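You operate a simulated robot arm through the tools that you are given. There is no shell and no other tool. Be economical: measure what you need, move in short steps, check, and stop when the job is done.

You are at the controls of a simulated robot arm. One attempt, no reset.

## Task
Blow all the swarf off the valve plate.
Fine: open the nozzle valve, keep the jet off your hands, stand the yellow nozzle back in its cup and shut the valve. Set down upright: yellow nozzle.

Only the result counts: the job must be done as asked and must still hold three seconds after the hand-in. Knocking over, shifting, dropping, spilling or breaking anything else fails it.

## Robot
A 6-joint arm with a two-finger parallel gripper, fixed in place. Base frame: the origin is at the foot of the arm, x ahead of it, y to its left, z up. Readings come in mm, degrees, newtons and seconds.
With the tool pointing down near the work surface it reaches from about 440 to 860 mm from the base axis. Its first joint turns from -115.0 to 115.0 degrees. Payload 4.2 kg.
The TCP is the grasp point between the finger pads, 23 mm short of the fingertips. In the tool frame z runs along the fingers and y along their closing line. Largest opening 94 mm; finger width 38, thickness 10; the body of the gripper, 54 by 96 mm, starts 39 mm behind the TCP.
Orientation is that of the tool frame in the base frame, as a unit quaternion [w, x, y, z]. With the fingers straight down and closing along the base's y, the tool's x points along the base's -x, its y along +y and its z along -z.

## Interface
- The arm moves only by the tool apply_moves. Its argument "deltas" is a list of rows, each an object of numbers (a shift or turn left out is 0, a gripper value left out holds the last): "x", "y", "z": the shift along the tool's x, y, z in cm; "ax", "ay", "az": the turn, a rotation vector about the tool's x, y, z in degrees; "fingers": the closure, from 0 (fully open) to 1 (shut). In form: [{"x": .., "y": .., "z": .., "ax": .., "ay": .., "az": .., "fingers": ..}, ...]. A call has 1 to 10 rows; each row shifts and turns the commanded pose from where the row before left it, along the tool's axes as they then stand. A row lasts 0.2 s, in which the tool goes at most 50 mm and 8.6 degrees; a call with a longer step from one row to the next is refused whole, and so is a gripper value outside its range. Where a pose cannot be reached the arm comes as near as it can. A force on the tool above 40 N (or 10 N above the force at the start of the call, whichever is more), or a blocked arm, ends the call early, and 0.2 s more pass. Each finger travels about 108 mm/s and halts on what it meets, pressing with about 31 N; the grip force reading is that of the motor and also rises with nothing between the fingers. The clock runs only during rows and for 0.2 s after the last one: add rows that do not move to give the fingers time. The reply holds the time, the measured pose of the TCP, the force on the tool along the base axes, the opening and the grip force, in the units named above and with some noise, with the torque about the TCP (base axes, N m) and any sound that the robot's microphone picked up.
- Cameras (640 x 400 px; columns grow to the right, rows downward): "scene" is fixed at [50.4, -649.5, 1733.5]; the picture's right is [0.86, -0.51, 0.00], its down [-0.27, -0.46, -0.85] and it looks along [0.43, 0.73, -0.53] (base axes); focal length 367 px, centre (320, 200). "wrist" rides on the gripper at [86, 16, -75] in the tool frame; the picture's right is [-0.18, 0.98, 0.00], its down [-0.58, -0.11, -0.81] and it looks along [-0.79, -0.15, 0.59] (tool axes); focal length 243 px, centre (320, 200). There is no depth. A picture from a camera that has moved, and an enlarged one, comes with that camera's place and axes in the base frame and with its lens.
- grab_frame(camera): a new picture of that camera. The clock stands still meanwhile.
- raise_lower(by): slides the trunk up (or, below 0, down) by that many mm; the arm rides with it, the base frame stays. It gives what a move gives, with no picture.
- enlarge(camera, box): a new picture of the part [left, top, right, bottom] of that camera's present view, enlarged. The clock stands still meanwhile.
- close_job(): hands the job in; it is judged then, once.

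Go step by step. Nothing tells you positions but the pictures and the camera data: compare them with the known pose of the tool, close in by small moves and look again before you grip or let go. The budget is 120 turns and 76 pictures, counting those below and the enlarged ones. Unless the task says otherwise, let go and move clear before handing in, and close with one line.

The tools are called after "Request:" as a command line: name --argument value ..., lists and objects as JSON in quotes. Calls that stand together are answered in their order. apply_moves: Moves the arm, as the interface text tells. Its arguments: {"type":"object","properties":{"deltas":{"type":"array","items":{"type":"object","properties":{"x":{"type":"number"},"y":{"type":"number"},"z":{"type":"number"},"ax":{"type":"number"},"ay":{"type":"number"},"az":{"type":"number"},"fingers":{"type":"number"}}}}},"required":["deltas"]} The other tools are called the same way: raise_lower (by) slides the trunk up or down; grab_frame (camera) takes a picture; enlarge (camera, box) takes an enlarged picture of a part of a camera's view; close_job () hands the job in.

At the start:

```text
t: 0.0
eef_pos: [498.1, 72.3, 1286.5]
tcp_rot: [0.0, 0.0, 1.0, -0.001]
ft_force: [-0.6, 0.5, 0.0]
torque: [-0.03, 0.0, -0.03]
gripper_width: 93.9
finger_force: 0.0
trunk travel left (down, up): [-875.0, 115.0]
```

scene: 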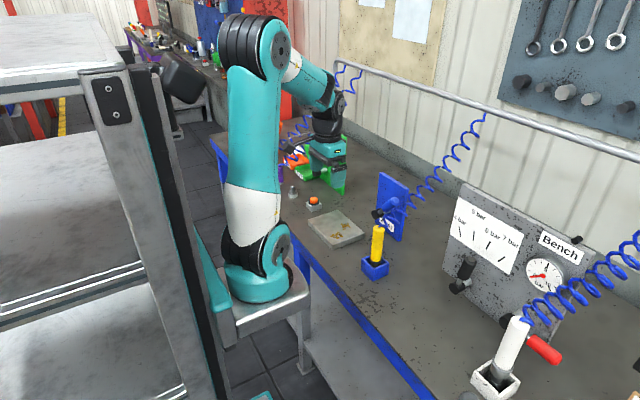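
wrist: 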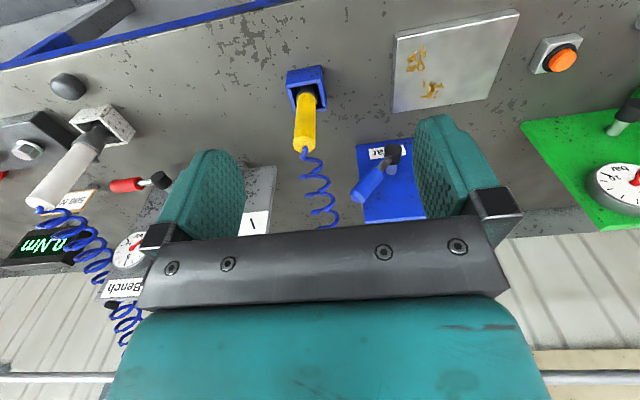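

I see a bench with a yellow nozzle in a blue cup, a speckled plate beside it, and several valve panels. I'll enlarge the views to see the labels and levers.

Request:
enlarge --camera "scene" --box '[270, 130, 430, 290]'

Request:
enlarge --camera "scene" --box '[420, 160, 640, 400]'

Request:
enlarge --camera "wrist" --box '[260, 0, 640, 240]'

```text
2.50 times, centred on (350, 210) of scene
camera zoom: at [50.4, -649.5, 1733.5], right [0.86, -0.51, 0.0], down [-0.27, -0.46, -0.85], along [0.43, 0.73, -0.53], focal length 917 px, centre (245, 175)
```

zoom: 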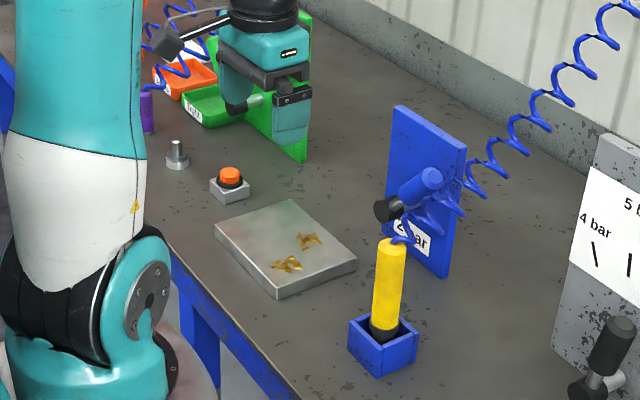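

```text
1.67 times, centred on (530, 280) of scene
camera zoom: at [50.4, -649.5, 1733.5], right [0.86, -0.51, 0.0], down [-0.27, -0.46, -0.85], along [0.43, 0.73, -0.53], focal length 611 px, centre (-30, 67)
```

zoom: 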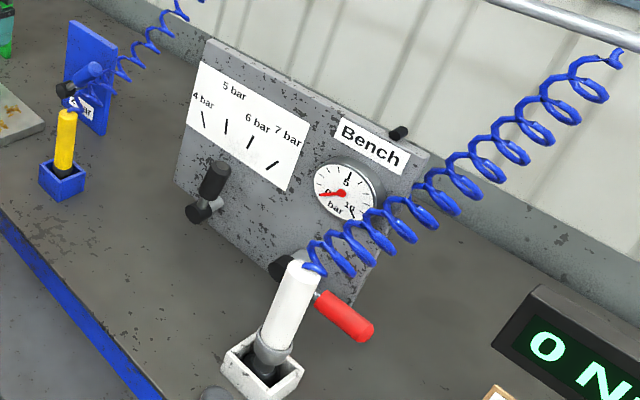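

```text
1.67 times, centred on (450, 120) of wrist
camera zoom: at [410.8, 89.9, 1361.5], right [0.18, 0.98, 0.0], down [0.58, -0.11, 0.81], along [0.79, -0.15, -0.59], focal length 404 px, centre (103, 333)
```

zoom: 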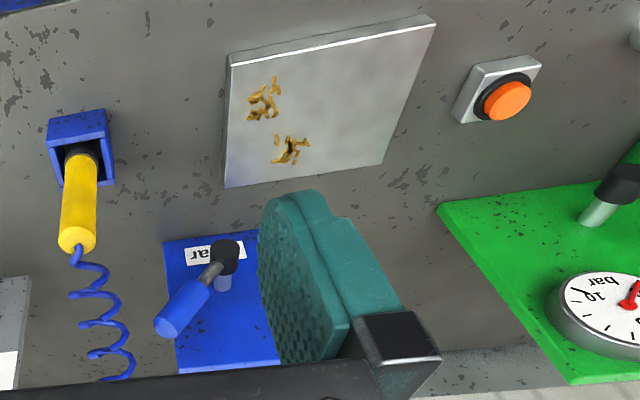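

The bench top is near z≈865, cup about (648,14), plate about (680,300), and the blue valve pivot about (772,172,998). I'll back off and move to get clearer views of the panels.

Request:
apply_moves --deltas '[{"y": -4.5, "z": 2}, {"y": -4.5, "z": 2}, {"y": -4.5, "z": 2}, {"y": -4.5, "z": 2}]'

Request:
grab_frame --camera "wrist"

```text
t: 1.0
eef_pos: [496.5, -107.1, 1205.9]
tcp_rot: [-0.001, -0.001, 1.0, 0.0]
ft_force: [0.3, 0.6, 0.9]
torque: [-0.06, -0.03, 0.03]
gripper_width: 94.3
finger_force: 0.0
trunk travel left (down, up): [-875.0, 115.0]
```

```text
70 pictures are left
camera wrist: at [410.4, -90.0, 1280.7], right [0.18, 0.98, 0.0], down [0.58, -0.11, 0.81], along [0.79, -0.15, -0.59], focal length 243 px, centre (320, 200)
```

wrist: 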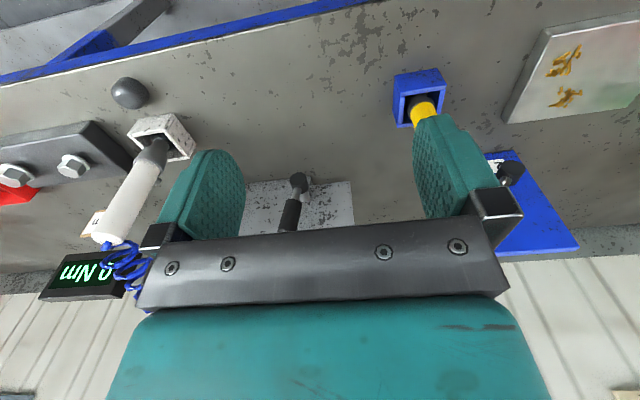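

The camera must pitch up to see the panels above the fingers, so I tilt the tool forward by about 40°.

Request:
apply_moves --deltas '[{"ay": -8}, {"ay": -8}, {"ay": -8}, {"ay": -8}, {"ay": -8}]'

Request:
grab_frame --camera "wrist"

```text
t: 2.2
eef_pos: [584.9, -110.0, 1246.6]
tcp_rot: [0.342, 0.0, 0.94, 0.0]
ft_force: [-0.7, 0.7, 0.5]
torque: [-0.02, -0.01, -0.01]
gripper_width: 94.1
finger_force: 0.1
out of reach, approached as far as the arm can: row 2, 3, 4, 5
trunk travel left (down, up): [-875.0, 115.0]
```

```text
69 pictures are left
camera wrist: at [470.9, -93.4, 1247.1], right [0.14, 0.98, 0.12], down [-0.07, -0.11, 0.99], along [0.99, -0.15, 0.06], focal length 243 px, centre (320, 200)
```

wrist: 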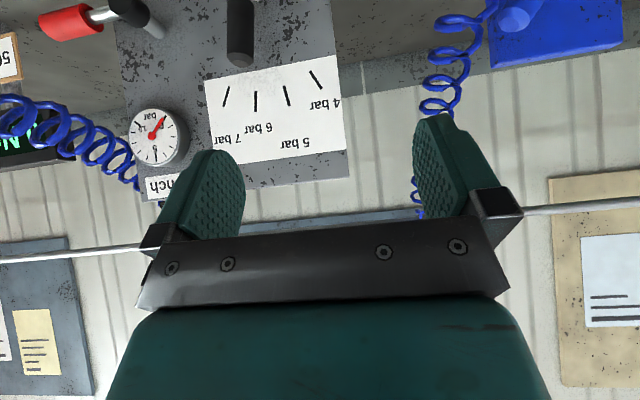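

Request:
enlarge --camera "wrist" --box '[20, 0, 360, 210]'

Request:
apply_moves --deltas '[{"ay": 8, "y": 4}, {"ay": 8, "y": 4}, {"y": 4}, {"y": 3}]'

Request:
grab_frame --camera "wrist"

```text
1.88 times, centred on (190, 105) of wrist
camera zoom: at [470.9, -93.4, 1247.1], right [0.14, 0.98, 0.12], down [-0.07, -0.11, 0.99], along [0.99, -0.15, 0.06], focal length 457 px, centre (565, 379)
```

zoom: 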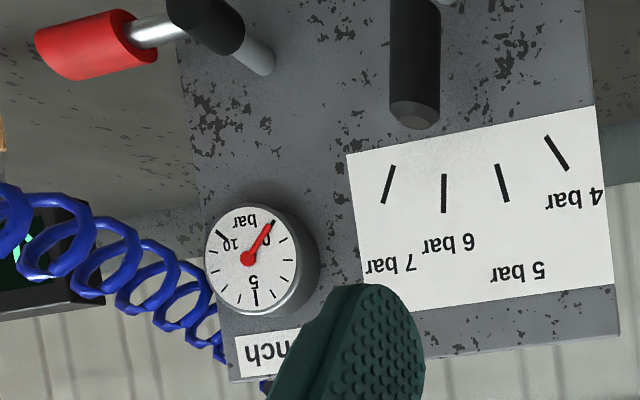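

```text
t: 3.2
eef_pos: [583.8, 40.0, 1246.0]
tcp_rot: [0.207, 0.0, 0.978, 0.0]
ft_force: [0.1, -0.6, 0.4]
torque: [0.01, 0.0, 0.02]
gripper_width: 93.9
finger_force: 0.2
trunk travel left (down, up): [-875.0, 115.0]
```

```text
67 pictures are left
camera wrist: at [475.0, 57.3, 1279.0], right [0.17, 0.98, 0.07], down [0.2, -0.11, 0.97], along [0.96, -0.15, -0.22], focal length 243 px, centre (320, 200)
```

wrist: 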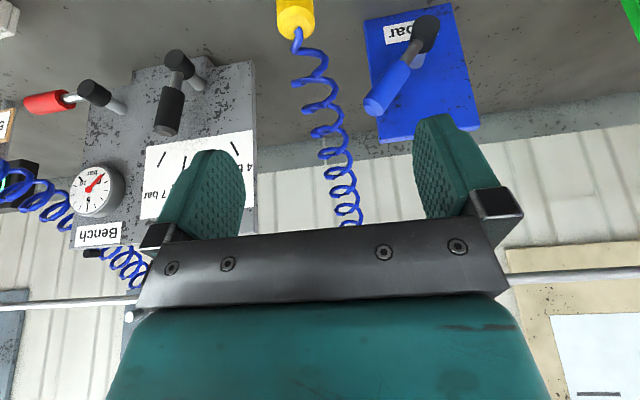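

Request:
enlarge --camera "wrist" --box '[350, 0, 490, 90]'

Request:
enlarge --camera "wrist" --box '[20, 30, 270, 190]'

Request:
enlarge --camera "scene" --box '[350, 160, 430, 290]'

```text
4.44 times, centred on (420, 45) of wrist
camera zoom: at [475.0, 57.3, 1279.0], right [0.17, 0.98, 0.07], down [0.2, -0.11, 0.97], along [0.96, -0.15, -0.22], focal length 1078 px, centre (-124, 889)
```

zoom: 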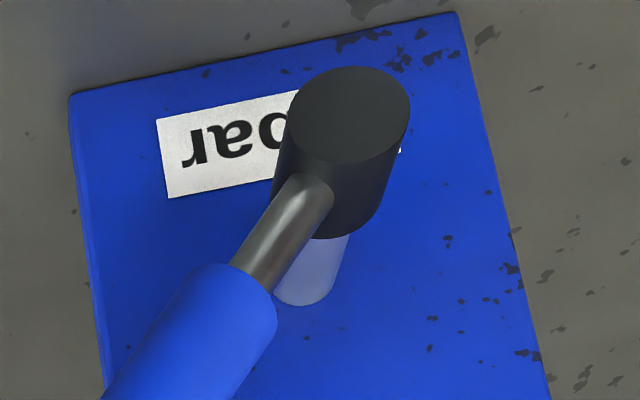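

```text
2.50 times, centred on (145, 110) of wrist
camera zoom: at [475.0, 57.3, 1279.0], right [0.17, 0.98, 0.07], down [0.2, -0.11, 0.97], along [0.96, -0.15, -0.22], focal length 606 px, centre (758, 425)
```

zoom: 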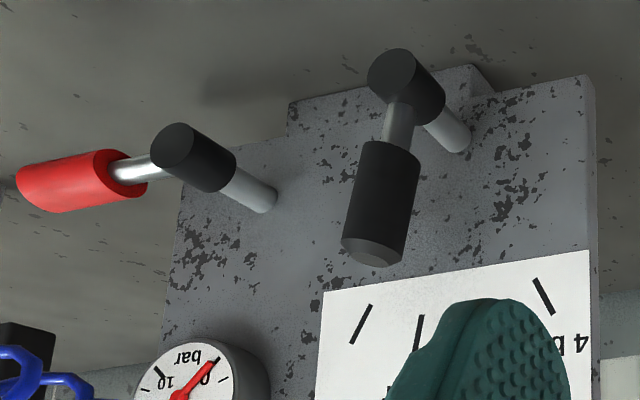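

```text
3.08 times, centred on (390, 225) of scene
camera zoom: at [50.4, -649.5, 1733.5], right [0.86, -0.51, 0.0], down [-0.27, -0.46, -0.85], along [0.43, 0.73, -0.53], focal length 1128 px, centre (105, 123)
```

zoom: 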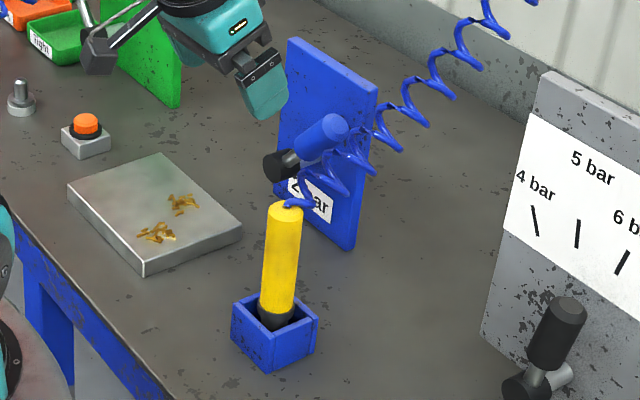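

The bench gauge reads 0 and the label on the blue panel is partly hidden. I'll look from the other side and also at the green panel.

Request:
apply_moves --deltas '[{"y": 4.5}, {"y": 4.5}, {"y": 4.5}, {"y": 4.5}, {"y": 4.5}, {"y": 4.5}]'

Request:
grab_frame --camera "wrist"

```text
t: 4.6
eef_pos: [584.5, 311.0, 1246.5]
tcp_rot: [0.208, 0.001, 0.978, 0.0]
ft_force: [-0.1, 0.1, -0.1]
torque: [0.04, 0.02, 0.0]
gripper_width: 94.2
finger_force: 0.1
trunk travel left (down, up): [-875.0, 115.0]
```

```text
63 pictures are left
camera wrist: at [476.1, 327.5, 1278.8], right [0.17, 0.98, 0.07], down [0.2, -0.11, 0.97], along [0.96, -0.15, -0.22], focal length 243 px, centre (320, 200)
```

wrist: 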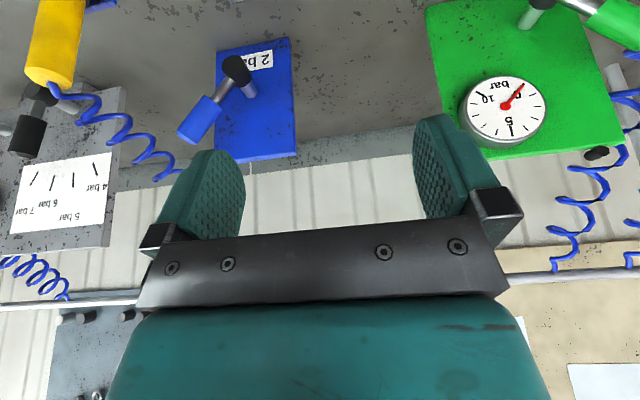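

Request:
enlarge --camera "wrist" --box '[170, 20, 310, 180]'

Request:
enlarge --camera "wrist" --box '[400, 0, 640, 170]'

Request:
enlarge --camera "wrist" --box '[0, 60, 200, 260]'

```text
2.50 times, centred on (240, 100) of wrist
camera zoom: at [476.1, 327.5, 1278.8], right [0.17, 0.98, 0.07], down [0.2, -0.11, 0.97], along [0.96, -0.15, -0.22], focal length 606 px, centre (520, 450)
```

zoom: 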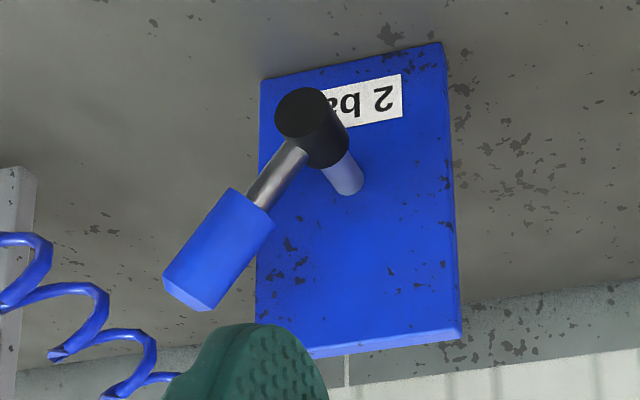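

```text
2.35 times, centred on (520, 85) of wrist
camera zoom: at [476.1, 327.5, 1278.8], right [0.17, 0.98, 0.07], down [0.2, -0.11, 0.97], along [0.96, -0.15, -0.22], focal length 571 px, centre (-151, 471)
```

zoom: 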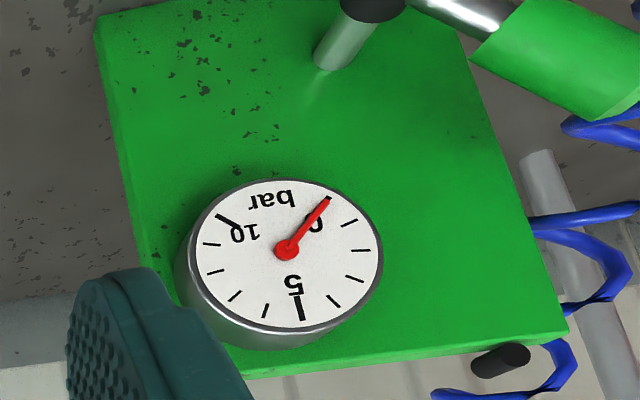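

```text
2.00 times, centred on (100, 160) of wrist
camera zoom: at [476.1, 327.5, 1278.8], right [0.17, 0.98, 0.07], down [0.2, -0.11, 0.97], along [0.96, -0.15, -0.22], focal length 485 px, centre (760, 280)
```

zoom: 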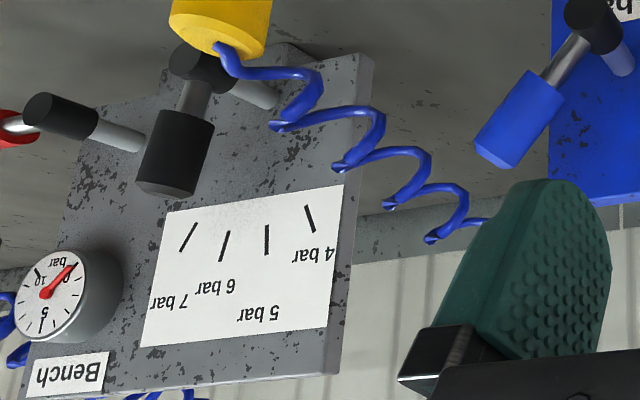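

Blue panel reads "2 bar"; green has its own gauge and lever. I'll look further left at the green station and its label.

Request:
apply_moves --deltas '[{"y": 4.5, "ay": 6}, {"y": 4.5, "ay": 6}, {"y": 4.5}, {"y": 4.5}, {"y": 4.5}, {"y": 4.5}]'

Request:
grab_frame --camera "wrist"

Request:
grab_frame --camera "scene"

```text
t: 6.0
eef_pos: [583.6, 432.6, 1244.5]
tcp_rot: [0.102, -0.001, 0.995, 0.002]
ft_force: [1.0, 0.1, -0.2]
torque: [-0.01, 0.0, 0.03]
gripper_width: 93.8
finger_force: 0.1
out of reach, approached as far as the arm can: row 3, 4, 5, 6
trunk travel left (down, up): [-875.0, 115.0]
```

```text
59 pictures are left
camera wrist: at [483.8, 449.7, 1300.1], right [0.18, 0.98, 0.04], down [0.4, -0.11, 0.91], along [0.9, -0.15, -0.42], focal length 243 px, centre (320, 200)
```

wrist: 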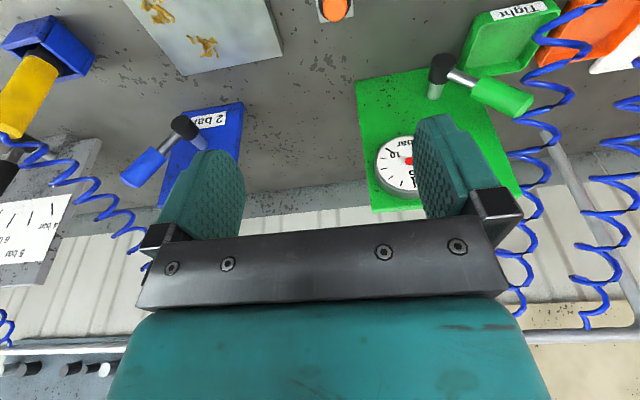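

```text
58 pictures are left
```

scene: 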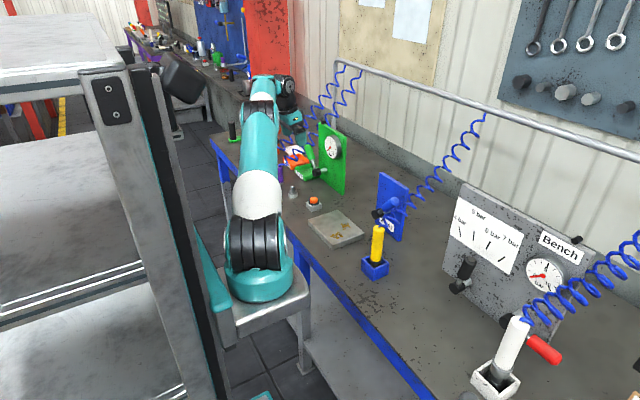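

Request:
enlarge --camera "scene" --box '[220, 90, 380, 220]'

Request:
enlarge --camera "wrist" --box '[400, 0, 640, 150]'

```text
3.08 times, centred on (300, 155) of scene
camera zoom: at [50.4, -649.5, 1733.5], right [0.86, -0.51, 0.0], down [-0.27, -0.46, -0.85], along [0.43, 0.73, -0.53], focal length 1128 px, centre (382, 338)
```

zoom: 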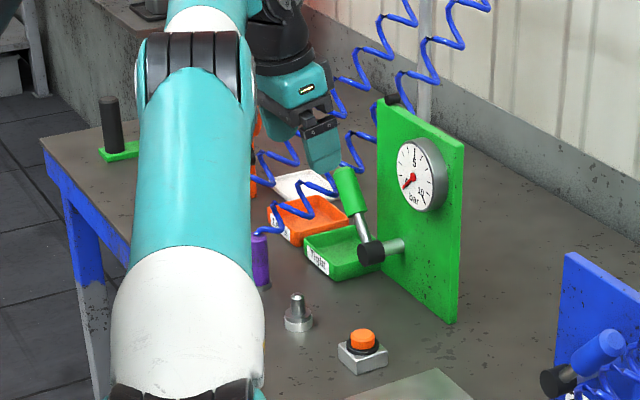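

```text
2.67 times, centred on (520, 75) of wrist
camera zoom: at [483.8, 449.7, 1300.1], right [0.18, 0.98, 0.04], down [0.4, -0.11, 0.91], along [0.9, -0.15, -0.42], focal length 647 px, centre (-213, 533)
```

zoom: 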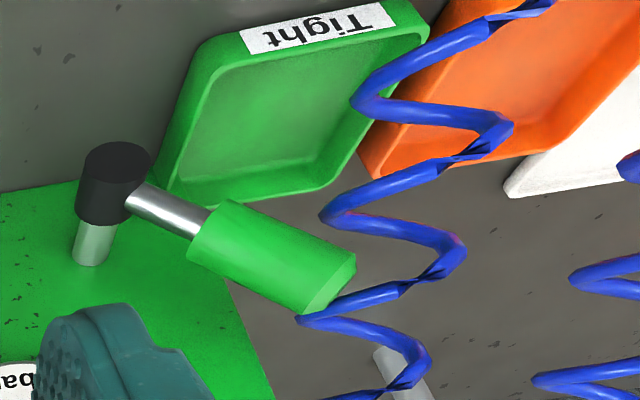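

The blue lever stands about 49° up, toward −y, with its hub near (765,171,999) and tip near (770,90,1092). I'll straighten the tool, shut the fingers, and go to the right of the lever.

Request:
apply_moves --deltas '[{"ay": 6, "fingers": 1}, {"ay": 5.7}, {"y": -4.5}, {"y": -4.5}, {"y": -4.5}, {"y": -4.5}, {"y": -4.5}, {"y": -4.5}]'

```text
t: 7.8
eef_pos: [669.6, 250.5, 1298.3]
tcp_rot: [0.002, 0.0, 1.0, -0.001]
ft_force: [0.4, 0.1, -0.5]
torque: [-0.04, -0.01, 0.01]
gripper_width: 0.1
finger_force: 30.9
out of reach, approached as far as the arm can: row 4, 5, 6, 7, 8
trunk travel left (down, up): [-875.0, 115.0]
```

Request:
apply_moves --deltas '[{"y": -4.5, "z": 2}, {"y": -4.5, "z": 2}, {"y": -4.5, "z": 2}, {"y": -4.5, "z": 2}, {"y": -4, "z": 2}]'

```text
t: 9.0
eef_pos: [779.8, 88.3, 1252.9]
tcp_rot: [0.002, 0.001, 1.0, 0.0]
ft_force: [-0.2, 1.4, 0.3]
torque: [-0.05, 0.01, 0.0]
gripper_width: 0.0
finger_force: 31.0
out of reach, approached as far as the arm can: row 1, 2, 3, 4, 5
trunk travel left (down, up): [-875.0, 115.0]
```

Request:
apply_moves --deltas '[{"z": 3}, {"z": 3}]'

Request:
grab_frame --camera "scene"

```text
t: 9.6
eef_pos: [792.6, 91.8, 1196.6]
tcp_rot: [0.002, 0.0, 1.0, 0.0]
ft_force: [0.3, 0.1, 0.4]
torque: [0.0, -0.02, 0.01]
gripper_width: 0.1
finger_force: 30.7
out of reach, approached as far as the arm can: row 1, 2
trunk travel left (down, up): [-875.0, 115.0]
```

```text
55 pictures are left
```

scene: 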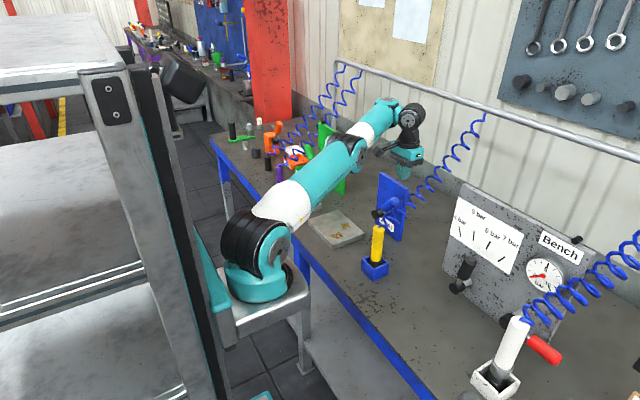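

Request:
apply_moves --deltas '[{"x": 2, "z": 1}, {"x": 2, "z": 1}, {"y": -2}]'

```text
t: 10.4
eef_pos: [797.0, 88.6, 1181.3]
tcp_rot: [0.002, -0.001, 1.0, -0.001]
ft_force: [-0.8, 0.6, 0.1]
torque: [-0.01, 0.05, 0.0]
gripper_width: 0.0
finger_force: 30.8
out of reach, approached as far as the arm can: row 1, 2, 3
trunk travel left (down, up): [-875.0, 115.0]
```

Request:
apply_moves --deltas '[{"x": 4}, {"x": 4}, {"x": 4}]'

```text
t: 11.2
eef_pos: [782.9, 120.0, 1197.7]
tcp_rot: [0.002, 0.0, 1.0, 0.0]
ft_force: [0.6, -0.6, -1.1]
torque: [0.03, 0.01, -0.02]
gripper_width: 0.4
finger_force: 31.1
out of reach, approached as far as the arm can: row 1, 2, 3
trunk travel left (down, up): [-875.0, 115.0]
```

Request:
enlarge --camera "scene" --box '[200, 80, 460, 320]'

```text
1.67 times, centred on (330, 200) of scene
camera zoom: at [50.4, -649.5, 1733.5], right [0.86, -0.51, 0.0], down [-0.27, -0.46, -0.85], along [0.43, 0.73, -0.53], focal length 611 px, centre (303, 200)
```

zoom: 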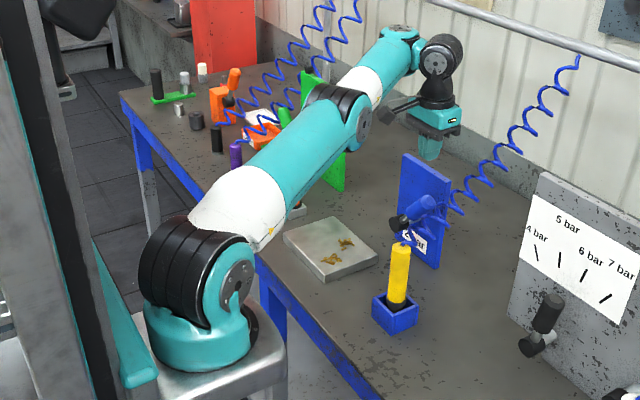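

The arm is stretched straight and stuck there; I'll try nudging it out with a target close to the current pose but lower.

Request:
apply_moves --deltas '[{"z": -5}, {"z": -5}, {"z": -5}, {}, {}]'

```text
t: 12.4
eef_pos: [783.3, 120.5, 1349.1]
tcp_rot: [0.002, 0.001, 1.0, 0.001]
ft_force: [0.0, -1.2, -0.2]
torque: [0.05, -0.02, -0.02]
gripper_width: 0.0
finger_force: 30.9
trunk travel left (down, up): [-875.0, 115.0]
```

Request:
apply_moves --deltas '[{"x": 4}, {"x": 4}]'

Request:
enlarge --camera "scene" --box '[200, 40, 460, 320]'

```text
t: 13.0
eef_pos: [703.5, 120.7, 1347.6]
tcp_rot: [0.003, 0.0, 1.0, 0.0]
ft_force: [0.0, 0.1, -0.5]
torque: [0.0, 0.05, 0.01]
gripper_width: 0.0
finger_force: 31.3
trunk travel left (down, up): [-875.0, 115.0]
```

```text
1.43 times, centred on (330, 180) of scene
camera zoom: at [50.4, -649.5, 1733.5], right [0.86, -0.51, 0.0], down [-0.27, -0.46, -0.85], along [0.43, 0.73, -0.53], focal length 524 px, centre (306, 229)
```

zoom: 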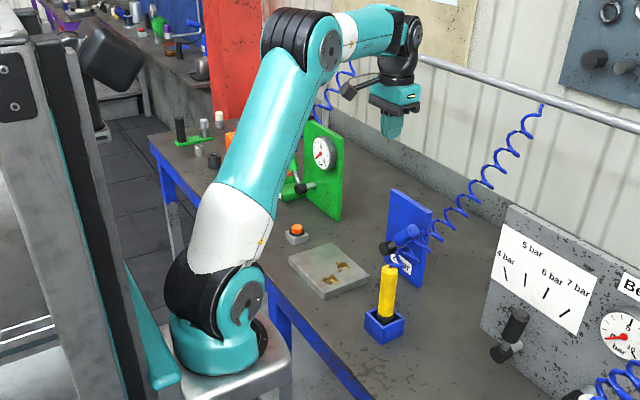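

Freed. Now approach to right of the lever, step by step: y≈45, then down.

Request:
apply_moves --deltas '[{"y": -4}, {"y": -3.5}, {"z": 4}, {"z": 4}, {"z": 4}, {"z": 4}]'

```text
t: 14.4
eef_pos: [703.5, 43.7, 1186.5]
tcp_rot: [0.003, 0.0, 1.0, -0.001]
ft_force: [-0.9, 0.2, 0.1]
torque: [0.02, -0.02, 0.0]
gripper_width: 0.0
finger_force: 30.4
trunk travel left (down, up): [-875.0, 115.0]
```

The handle is best gripped front-to-back, so I'll yaw the gripper 90° (fingers closing along x), with a partial opening.

Request:
apply_moves --deltas '[{"az": 8.5, "fingers": 0.3}, {"az": 8.5}, {"az": 8.5}, {"az": 8.5}, {"az": 8.5}, {"az": 8.5}, {"az": 8.5}, {"az": 8.5}, {"az": 8.5}, {"az": 8.5}]'

Request:
apply_moves --deltas '[{"az": 5}]'

Request:
grab_frame --camera "wrist"

```text
t: 16.6
eef_pos: [703.9, 43.8, 1187.1]
tcp_rot: [0.002, 0.676, 0.737, 0.002]
ft_force: [-0.4, 0.1, -0.3]
torque: [-0.02, 0.03, 0.0]
gripper_width: 65.9
finger_force: 0.0
trunk travel left (down, up): [-875.0, 115.0]
```

```text
t: 17.0
eef_pos: [703.4, 44.2, 1186.6]
tcp_rot: [0.002, 0.708, 0.707, 0.002]
ft_force: [-0.1, -0.1, 0.5]
torque: [0.01, -0.03, -0.02]
gripper_width: 65.7
finger_force: 0.0
trunk travel left (down, up): [-875.0, 115.0]
```

```text
52 pictures are left
camera wrist: at [719.3, 131.9, 1262.0], right [0.98, -0.19, 0.01], down [-0.11, -0.58, 0.81], along [-0.15, -0.79, -0.59], focal length 243 px, centre (320, 200)
```

wrist: 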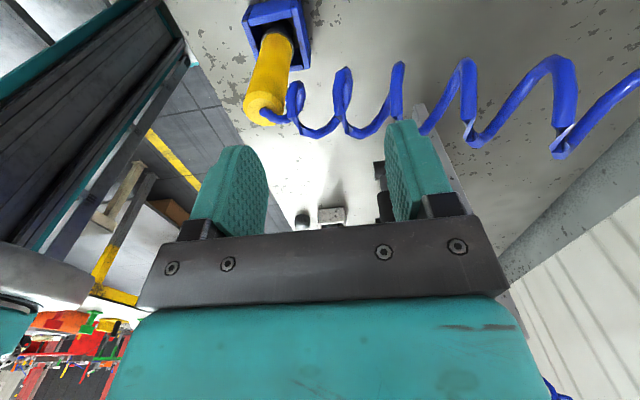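

Request:
apply_moves --deltas '[{"x": 4.5}, {"x": 4.5}, {"x": 4.5}, {"x": 4.5}]'

Request:
grab_frame --camera "wrist"

```text
t: 18.0
eef_pos: [704.4, 224.4, 1187.5]
tcp_rot: [0.002, 0.707, 0.708, 0.002]
ft_force: [-0.9, -1.0, 0.0]
torque: [-0.01, 0.0, 0.01]
gripper_width: 65.7
finger_force: 0.1
trunk travel left (down, up): [-875.0, 115.0]
```

```text
51 pictures are left
camera wrist: at [719.6, 311.4, 1262.6], right [0.98, -0.18, 0.0], down [-0.11, -0.58, 0.81], along [-0.15, -0.79, -0.59], focal length 243 px, centre (320, 200)
```

wrist: 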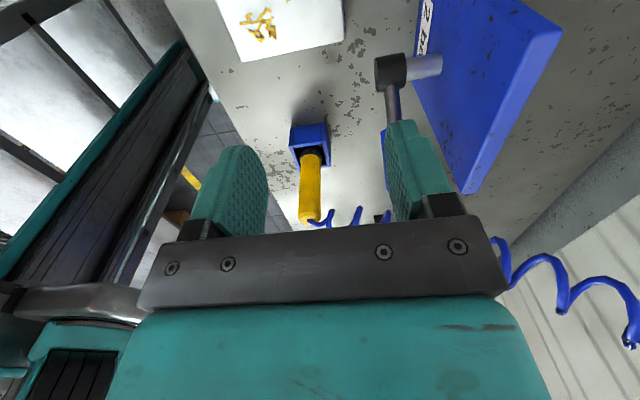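

The lever handle axis lies at x≈767 and the panel face at x≈818. I'll move over the handle's outer part (y≈109) and descend with the fingers straddling it.

Request:
apply_moves --deltas '[{"x": -4, "y": 2}, {"x": -4, "y": 2}, {"x": -3.5, "y": 1.9}, {"z": 3}, {"z": 3}]'

Request:
grab_frame --camera "wrist"

Request:
enlarge --camera "scene" --box '[340, 100, 460, 260]'

```text
t: 19.2
eef_pos: [762.7, 109.6, 1128.2]
tcp_rot: [0.002, 0.708, 0.707, 0.003]
ft_force: [-0.4, 0.3, 0.5]
torque: [0.01, 0.01, -0.02]
gripper_width: 65.6
finger_force: 0.1
trunk travel left (down, up): [-875.0, 115.0]
```

```text
50 pictures are left
camera wrist: at [779.0, 197.7, 1202.5], right [0.98, -0.18, 0.01], down [-0.11, -0.58, 0.81], along [-0.14, -0.79, -0.59], focal length 243 px, centre (320, 200)
```

wrist: 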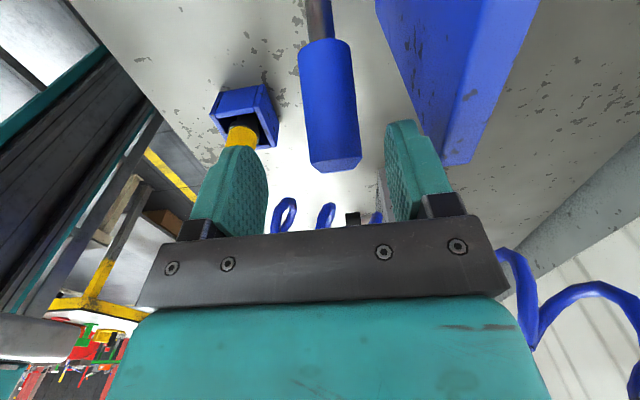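

```text
2.50 times, centred on (400, 180) of scene
camera zoom: at [50.4, -649.5, 1733.5], right [0.86, -0.51, 0.0], down [-0.27, -0.46, -0.85], along [0.43, 0.73, -0.53], focal length 917 px, centre (120, 250)
```

zoom: 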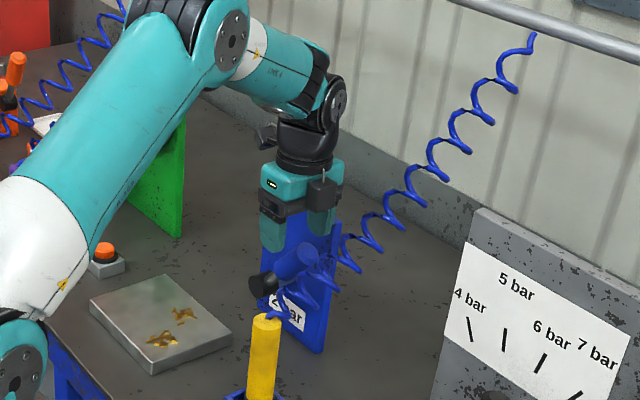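

Handle is centred between the fingers. Descend about 47 mm and close.

Request:
apply_moves --deltas '[{"z": 2.5}, {"z": 2.2}, {"fingers": 0.5}, {"fingers": 1}, {}]'

Request:
grab_frame --camera "wrist"

```text
t: 20.2
eef_pos: [771.2, 109.5, 1081.1]
tcp_rot: [0.006, 0.706, 0.708, 0.009]
ft_force: [24.4, 2.9, -14.6]
torque: [-0.58, 1.24, 1.87]
gripper_width: 31.9
finger_force: 45.2
trunk travel left (down, up): [-875.0, 115.0]
stopped in row 5: the force on the tool passed its limit at 48 N (the readings are from after the stop); the commanded pose is now the measured one
```

```text
48 pictures are left
camera wrist: at [784.3, 196.7, 1155.8], right [0.98, -0.18, 0.02], down [-0.12, -0.59, 0.8], along [-0.13, -0.79, -0.6], focal length 243 px, centre (320, 200)
```

wrist: 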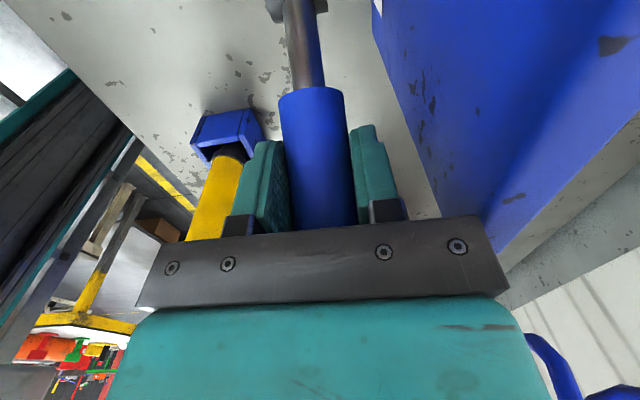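

Gripped. I relieve the sideways load and try turning the lever upward by about 8°, listening for a hiss.

Request:
apply_moves --deltas '[{"y": 0.3}, {"x": 0.6, "z": -0.4}, {"x": 0.6, "z": -0.4}]'

```text
t: 21.0
eef_pos: [770.2, 119.6, 1088.5]
tcp_rot: [0.004, 0.708, 0.706, 0.006]
ft_force: [7.7, -10.8, -19.7]
torque: [-1.58, 1.25, 1.49]
gripper_width: 32.0
finger_force: 44.3
trunk travel left (down, up): [-875.0, 115.0]
```

Request:
apply_moves --deltas '[{"x": 0.6, "z": -0.3, "ay": -2}, {"x": 0.6, "z": -0.3, "ay": -2}]'

Request:
grab_frame --camera "wrist"

```text
t: 21.6
eef_pos: [770.3, 133.0, 1095.0]
tcp_rot: [0.03, 0.708, 0.706, -0.018]
ft_force: [2.8, -11.8, -16.2]
torque: [-1.63, 1.4, 1.24]
gripper_width: 32.0
finger_force: 45.1
trunk travel left (down, up): [-875.0, 115.0]
```

```text
47 pictures are left
camera wrist: at [785.3, 224.5, 1164.4], right [0.98, -0.19, 0.03], down [-0.12, -0.53, 0.84], along [-0.14, -0.83, -0.54], focal length 243 px, centre (320, 200)
```

wrist: 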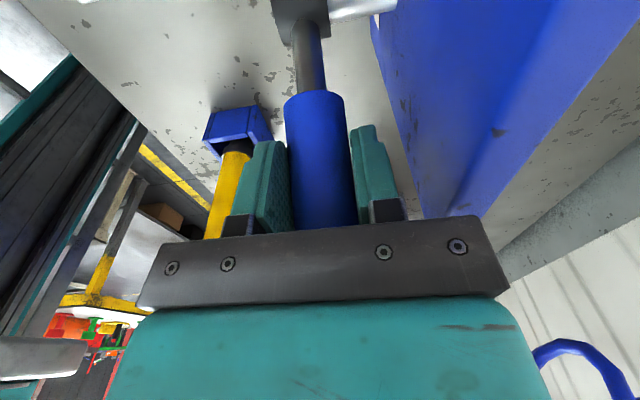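

Request:
apply_moves --deltas '[{"x": 1.0, "z": -0.3, "ay": -4}, {"x": 1.0, "z": -0.2, "ay": -4}, {"x": 0.9, "z": 0.0, "ay": -4}, {"x": 0.9, "z": 0.1, "ay": -4}]'

```text
t: 22.4
eef_pos: [769.5, 157.3, 1102.3]
tcp_rot: [0.096, 0.704, 0.699, -0.082]
ft_force: [-5.5, -12.7, 16.2]
torque: [-1.04, 2.28, 0.51]
gripper_width: 32.2
finger_force: 45.5
trunk travel left (down, up): [-875.0, 115.0]
stopped in row 3: the force on the tool passed its limit at 44 N (the readings are from after the stop); the commanded pose is now the measured one
```

Request:
apply_moves --deltas '[{"x": 0.5, "z": -0.1}, {"x": 0.5, "z": -0.1}]'

Request:
enlarge --camera "scene" --box '[340, 130, 460, 290]'

```text
t: 22.9
eef_pos: [770.3, 164.6, 1101.2]
tcp_rot: [0.094, 0.705, 0.698, -0.082]
ft_force: [-9.3, -13.5, 19.1]
torque: [-1.2, 2.3, 0.46]
gripper_width: 32.3
finger_force: 45.5
trunk travel left (down, up): [-875.0, 115.0]
stopped in row 2: the force on the tool passed its limit at 41 N (the readings are from after the stop); the commanded pose is now the measured one
```

```text
2.50 times, centred on (400, 210) of scene
camera zoom: at [50.4, -649.5, 1733.5], right [0.86, -0.51, 0.0], down [-0.27, -0.46, -0.85], along [0.43, 0.73, -0.53], focal length 917 px, centre (120, 175)
```

zoom: 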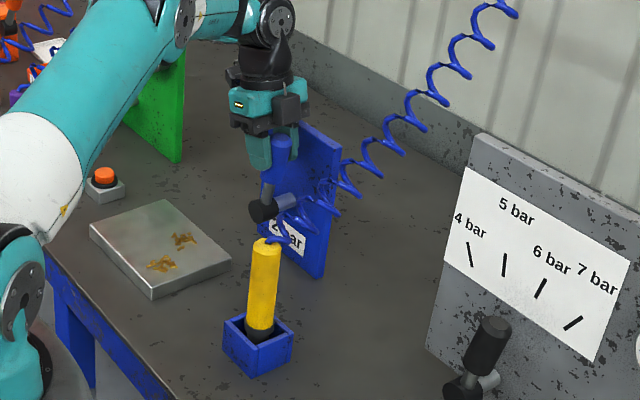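

Request:
apply_moves --deltas '[{"z": -0.3}, {"x": 0.5, "z": -0.1}, {"x": 0.5, "z": -0.1}, {"x": 0.5, "z": -0.05}]'

```text
t: 23.9
eef_pos: [769.8, 181.5, 1102.3]
tcp_rot: [0.095, 0.705, 0.698, -0.08]
ft_force: [-18.8, -19.3, 10.3]
torque: [-1.86, 1.7, 0.43]
gripper_width: 32.0
finger_force: 45.0
trunk travel left (down, up): [-875.0, 115.0]
```

Request:
apply_moves --deltas '[{"x": 0.5, "z": 0.0, "y": -0.1, "ay": -3}, {"x": 0.6, "z": 0.0, "y": -0.1, "ay": -3}, {"x": 0.6, "z": 0.0, "ay": -3}, {"x": 0.6, "z": 0.0, "ay": -3}]'

```text
t: 24.5
eef_pos: [769.9, 185.5, 1101.9]
tcp_rot: [0.113, 0.704, 0.696, -0.081]
ft_force: [17.7, -5.1, -1.5]
torque: [-0.35, 1.79, 0.34]
gripper_width: 33.3
finger_force: 44.8
out of reach, approached as far as the arm can: row 1, 2
trunk travel left (down, up): [-875.0, 115.0]
stopped in row 2: the force on the tool passed its limit at 60 N (the readings are from after the stop); the commanded pose is now the measured one
```

No sound yet and I'm near the reach limit. I'll open the fingers, back up, and raise the trunk for more reach before continuing.

Request:
apply_moves --deltas '[{"fingers": 0.3}, {}, {"z": -3}, {"z": -4}, {"z": -3}]'

Request:
enlarge --camera "scene" --box '[340, 130, 460, 290]'

Request:
grab_frame --camera "wrist"

```text
t: 25.7
eef_pos: [736.5, 208.7, 1164.9]
tcp_rot: [0.113, 0.705, 0.696, -0.081]
ft_force: [-0.3, -1.0, -1.2]
torque: [0.02, 0.01, -0.02]
gripper_width: 65.8
finger_force: 0.2
out of reach, approached as far as the arm can: row 3, 4, 5
trunk travel left (down, up): [-875.0, 115.0]
```

```text
2.50 times, centred on (400, 210) of scene
camera zoom: at [50.4, -649.5, 1733.5], right [0.86, -0.51, 0.0], down [-0.27, -0.46, -0.85], along [0.43, 0.73, -0.53], focal length 917 px, centre (120, 175)
```

zoom: 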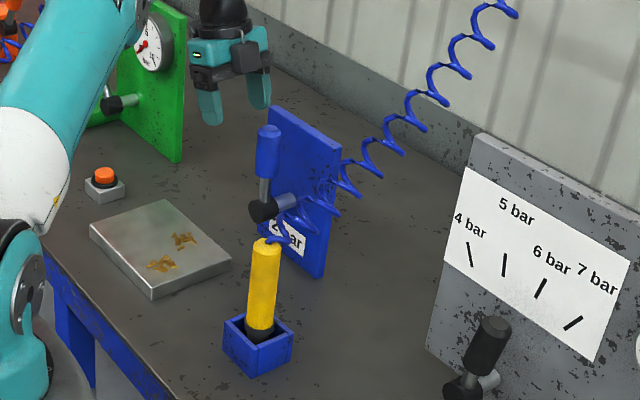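

```text
44 pictures are left
camera wrist: at [750.4, 313.3, 1213.9], right [0.98, -0.18, 0.1], down [-0.15, -0.34, 0.93], along [-0.14, -0.92, -0.36], focal length 243 px, centre (320, 200)
```

wrist: 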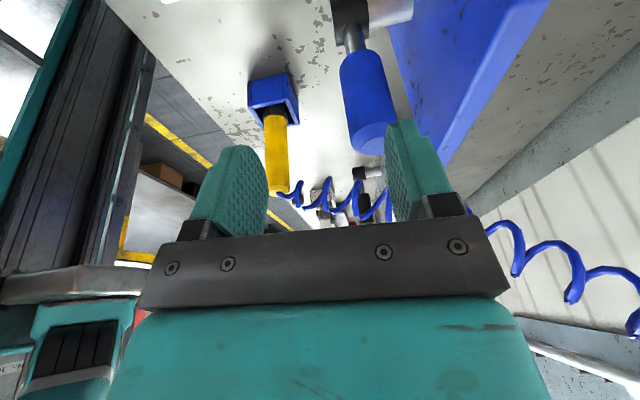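

Request:
raise_lower --by 100

```text
t: 27.1
eef_pos: [734.6, 209.3, 1264.1]
tcp_rot: [0.113, 0.704, 0.697, -0.081]
ft_force: [-0.6, 0.3, -0.5]
torque: [-0.02, 0.0, -0.04]
gripper_width: 65.8
finger_force: 0.1
trunk travel left (down, up): [-975.0, 15.0]
```

Request:
apply_moves --deltas '[{"ay": 8}, {"ay": 8}, {"x": -2.5, "y": 3.5}]'

Request:
grab_frame --camera "wrist"

```text
t: 27.9
eef_pos: [769.0, 184.2, 1267.3]
tcp_rot: [0.014, 0.708, 0.706, 0.019]
ft_force: [-0.3, -0.7, 0.0]
torque: [-0.05, -0.03, 0.01]
gripper_width: 65.8
finger_force: 0.2
trunk travel left (down, up): [-975.0, 15.0]
```

```text
43 pictures are left
camera wrist: at [782.8, 270.6, 1343.3], right [0.98, -0.19, 0.05], down [-0.15, -0.59, 0.8], along [-0.12, -0.79, -0.6], focal length 243 px, centre (320, 200)
```

wrist: 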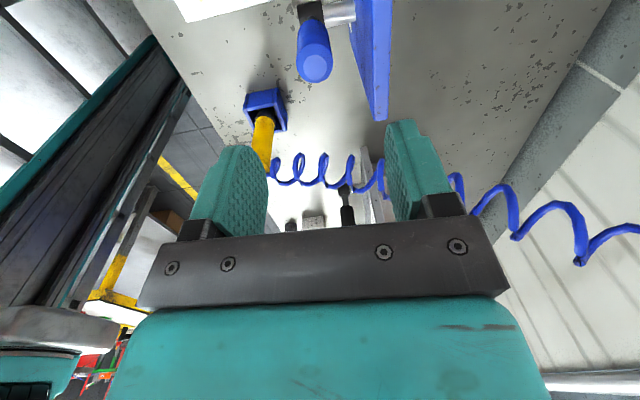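

The lever now looks vertical and seems to have hit a stop there, silently. I'll grip it again and swing it the other way, listening.

Request:
apply_moves --deltas '[{"x": -0.9, "y": 0.2, "z": 4.5}, {"z": 4.5}, {"z": 4.5}, {"z": 3}, {"fingers": 0.5}, {"fingers": 0.7}, {}]'

```text
t: 28.7
eef_pos: [781.8, 175.8, 1140.1]
tcp_rot: [0.017, 0.711, 0.703, 0.023]
ft_force: [-5.1, -0.9, 9.1]
torque: [-0.17, -0.23, -0.11]
gripper_width: 63.5
finger_force: 0.1
trunk travel left (down, up): [-975.0, 15.0]
stopped in row 4: the force on the tool passed its limit at 54 N (the readings are from after the stop); the commanded pose is now the measured one
```

Request:
apply_moves --deltas '[{"z": -2.5}]'

Request:
grab_frame --camera "wrist"

Request:
enlarge --camera "scene" --box '[360, 130, 440, 230]'

```text
t: 29.1
eef_pos: [780.6, 174.8, 1162.5]
tcp_rot: [0.017, 0.71, 0.704, 0.022]
ft_force: [-0.1, 0.1, -1.0]
torque: [0.02, 0.02, -0.04]
gripper_width: 65.7
finger_force: 0.1
trunk travel left (down, up): [-975.0, 15.0]
```

```text
42 pictures are left
camera wrist: at [793.6, 261.7, 1239.1], right [0.98, -0.19, 0.05], down [-0.16, -0.59, 0.79], along [-0.12, -0.79, -0.6], focal length 243 px, centre (320, 200)
```

wrist: 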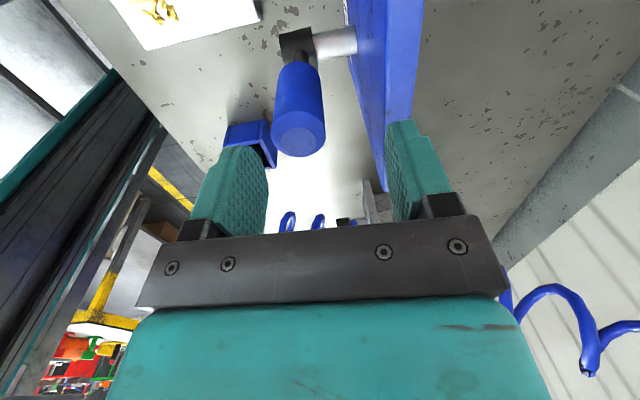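

```text
4.00 times, centred on (400, 180) of scene
camera zoom: at [50.4, -649.5, 1733.5], right [0.86, -0.51, 0.0], down [-0.27, -0.46, -0.85], along [0.43, 0.73, -0.53], focal length 1467 px, centre (0, 280)
```

zoom: 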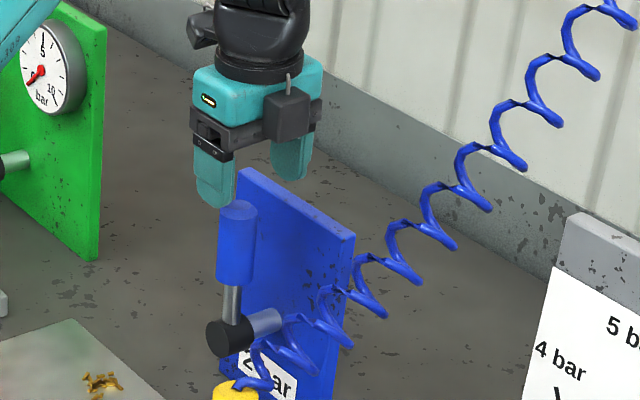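

The tool leaned 3° and the back finger caught the panel top. I'll correct the lean, narrow the opening, and descend centred on the handle (x≈769).

Request:
apply_moves --deltas '[{"ax": 3.1, "fingers": 0.47}, {"y": -1.1, "x": -0.3}, {}]'

Request:
grab_frame --camera "wrist"

```text
t: 29.9
eef_pos: [769.3, 172.0, 1163.5]
tcp_rot: [-0.002, 0.711, 0.703, 0.003]
ft_force: [-0.1, -1.0, 1.0]
torque: [0.02, 0.0, -0.02]
gripper_width: 49.7
finger_force: 0.1
trunk travel left (down, up): [-975.0, 15.0]
```

```text
40 pictures are left
camera wrist: at [786.0, 259.0, 1238.7], right [0.98, -0.19, 0.0], down [-0.12, -0.59, 0.8], along [-0.15, -0.79, -0.6], focal length 243 px, centre (320, 200)
```

wrist: 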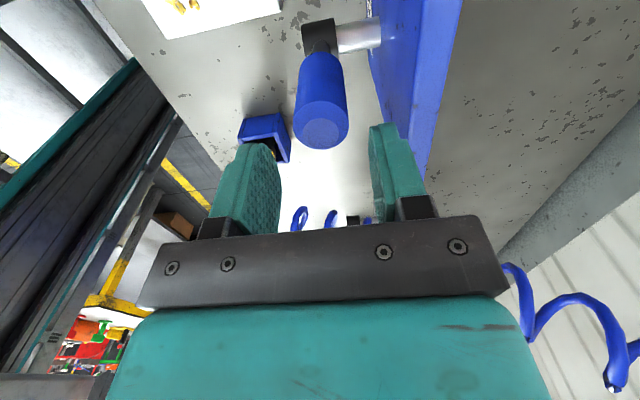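

Request:
apply_moves --deltas '[{"z": 2, "y": 0.1}, {"z": 2}, {"z": 2}, {"fingers": 0.65}, {"fingers": 0.7}, {}]'

```text
t: 31.3
eef_pos: [770.2, 172.6, 1103.7]
tcp_rot: [-0.001, 0.71, 0.704, 0.004]
ft_force: [-1.3, -0.1, 0.5]
torque: [0.02, 0.82, -0.06]
gripper_width: 31.7
finger_force: 45.1
trunk travel left (down, up): [-975.0, 15.0]
```

Firm grip. First check whether there is a stop beyond vertical.

Request:
apply_moves --deltas '[{"x": 0.5}, {"x": 0.5}, {"x": 0.4, "z": 0.05}]'

```text
t: 32.1
eef_pos: [770.8, 185.9, 1101.8]
tcp_rot: [-0.003, 0.711, 0.704, 0.002]
ft_force: [-5.1, -17.9, -9.9]
torque: [-1.55, -1.0, -0.27]
gripper_width: 31.9
finger_force: 45.1
trunk travel left (down, up): [-975.0, 15.0]
```

Request:
apply_moves --deltas '[{"x": 0.7, "z": 0.1}, {"x": 0.7, "z": 0.1}, {"x": 0.7, "z": 0.2, "ay": -2}, {"x": 0.7, "z": 0.25, "ay": -2}, {"x": 0.65, "z": 0.25, "ay": -2}, {"x": 0.65, "z": 0.25, "ay": -2}]'

```text
t: 32.6
eef_pos: [769.3, 189.5, 1102.1]
tcp_rot: [-0.002, 0.714, 0.701, -0.003]
ft_force: [-8.3, -20.9, 6.8]
torque: [0.73, -1.07, 0.5]
gripper_width: 31.8
finger_force: 44.9
trunk travel left (down, up): [-975.0, 15.0]
stopped in row 2: the force on the tool passed its limit at 44 N (the readings are from after the stop); the commanded pose is now the measured one
```

A stop exists near 95°. Now swing the lever the other way down to about 55°, then further.

Request:
apply_moves --deltas '[{"x": -1.2}, {"x": -1.2}, {"x": -0.9, "z": 0.15}, {"x": -0.9, "z": 0.15}, {"x": -0.85, "z": 0.3}, {"x": -0.85, "z": 0.3}, {"x": -0.8, "z": 0.45}, {"x": -0.8, "z": 0.45}]'

```text
t: 34.4
eef_pos: [769.2, 116.5, 1086.1]
tcp_rot: [-0.002, 0.713, 0.701, 0.001]
ft_force: [7.5, 5.6, 27.0]
torque: [1.82, 1.68, 0.38]
gripper_width: 32.0
finger_force: 44.8
trunk travel left (down, up): [-975.0, 15.0]
```

Request:
apply_moves --deltas '[{"x": -0.65, "z": 0.55}, {"x": -0.65, "z": 0.6}, {"x": -0.6, "z": 0.65}, {"x": -0.55, "z": 0.7}]'

Request:
enlarge --camera "scene" --box '[340, 130, 460, 290]'

```text
t: 35.4
eef_pos: [769.6, 99.0, 1067.3]
tcp_rot: [0.0, 0.711, 0.704, 0.004]
ft_force: [-9.2, 0.1, 20.1]
torque: [0.13, 0.17, 0.2]
gripper_width: 32.3
finger_force: 5.2
trunk travel left (down, up): [-975.0, 15.0]
stopped in row 4: the force on the tool passed its limit at 46 N (the readings are from after the stop); the commanded pose is now the measured one
```

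```text
2.50 times, centred on (400, 210) of scene
camera zoom: at [50.4, -649.5, 1733.5], right [0.86, -0.51, 0.0], down [-0.27, -0.46, -0.85], along [0.43, 0.73, -0.53], focal length 917 px, centre (120, 175)
```

zoom: 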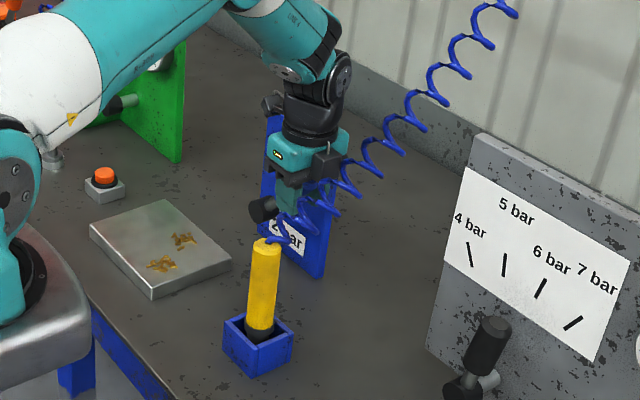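

Request:
apply_moves --deltas '[{"fingers": 0.72}, {}, {"x": -0.3, "z": 0.3}, {"x": -0.3, "z": 0.3}]'

Request:
grab_frame --camera "wrist"

```text
t: 36.2
eef_pos: [770.0, 97.7, 1067.3]
tcp_rot: [-0.001, 0.709, 0.705, 0.006]
ft_force: [-11.8, 0.6, 20.9]
torque: [-0.64, 1.21, 0.64]
gripper_width: 31.8
finger_force: 44.4
trunk travel left (down, up): [-975.0, 15.0]
stopped in row 4: the force on the tool passed its limit at 44 N (the readings are from after the stop); the commanded pose is now the measured one
```

```text
38 pictures are left
camera wrist: at [786.2, 184.8, 1142.2], right [0.98, -0.19, 0.0], down [-0.12, -0.59, 0.8], along [-0.15, -0.79, -0.6], focal length 243 px, centre (320, 200)
```

wrist: 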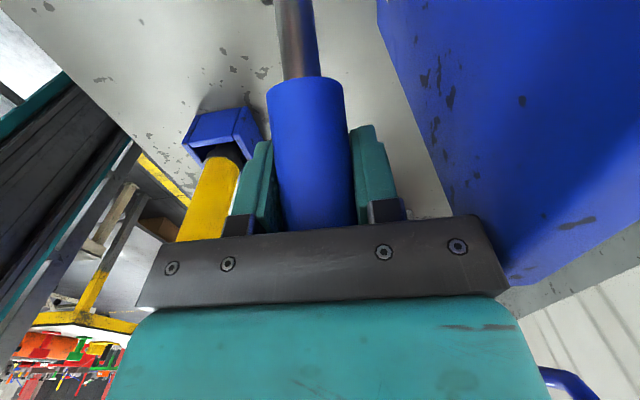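

The lever is blocked here, so about 47° is one stop (shut), and the travel is upward. I'll swing it fully upward again and inspect it.

Request:
apply_moves --deltas '[{"x": 0.5, "z": -0.6}, {"x": 0.6, "z": -0.6}, {"x": 0.7, "z": -0.55}, {"x": 0.8, "z": -0.45}, {"x": 0.8, "z": -0.45}, {"x": 0.85, "z": -0.3}, {"x": 0.85, "z": -0.3}, {"x": 0.9, "z": -0.15}, {"x": 0.9, "z": -0.1}]'

```text
t: 38.2
eef_pos: [769.7, 164.1, 1097.4]
tcp_rot: [-0.002, 0.71, 0.704, 0.002]
ft_force: [-14.7, -15.9, -22.7]
torque: [-1.57, 0.71, 0.2]
gripper_width: 31.7
finger_force: 45.0
trunk travel left (down, up): [-975.0, 15.0]
```

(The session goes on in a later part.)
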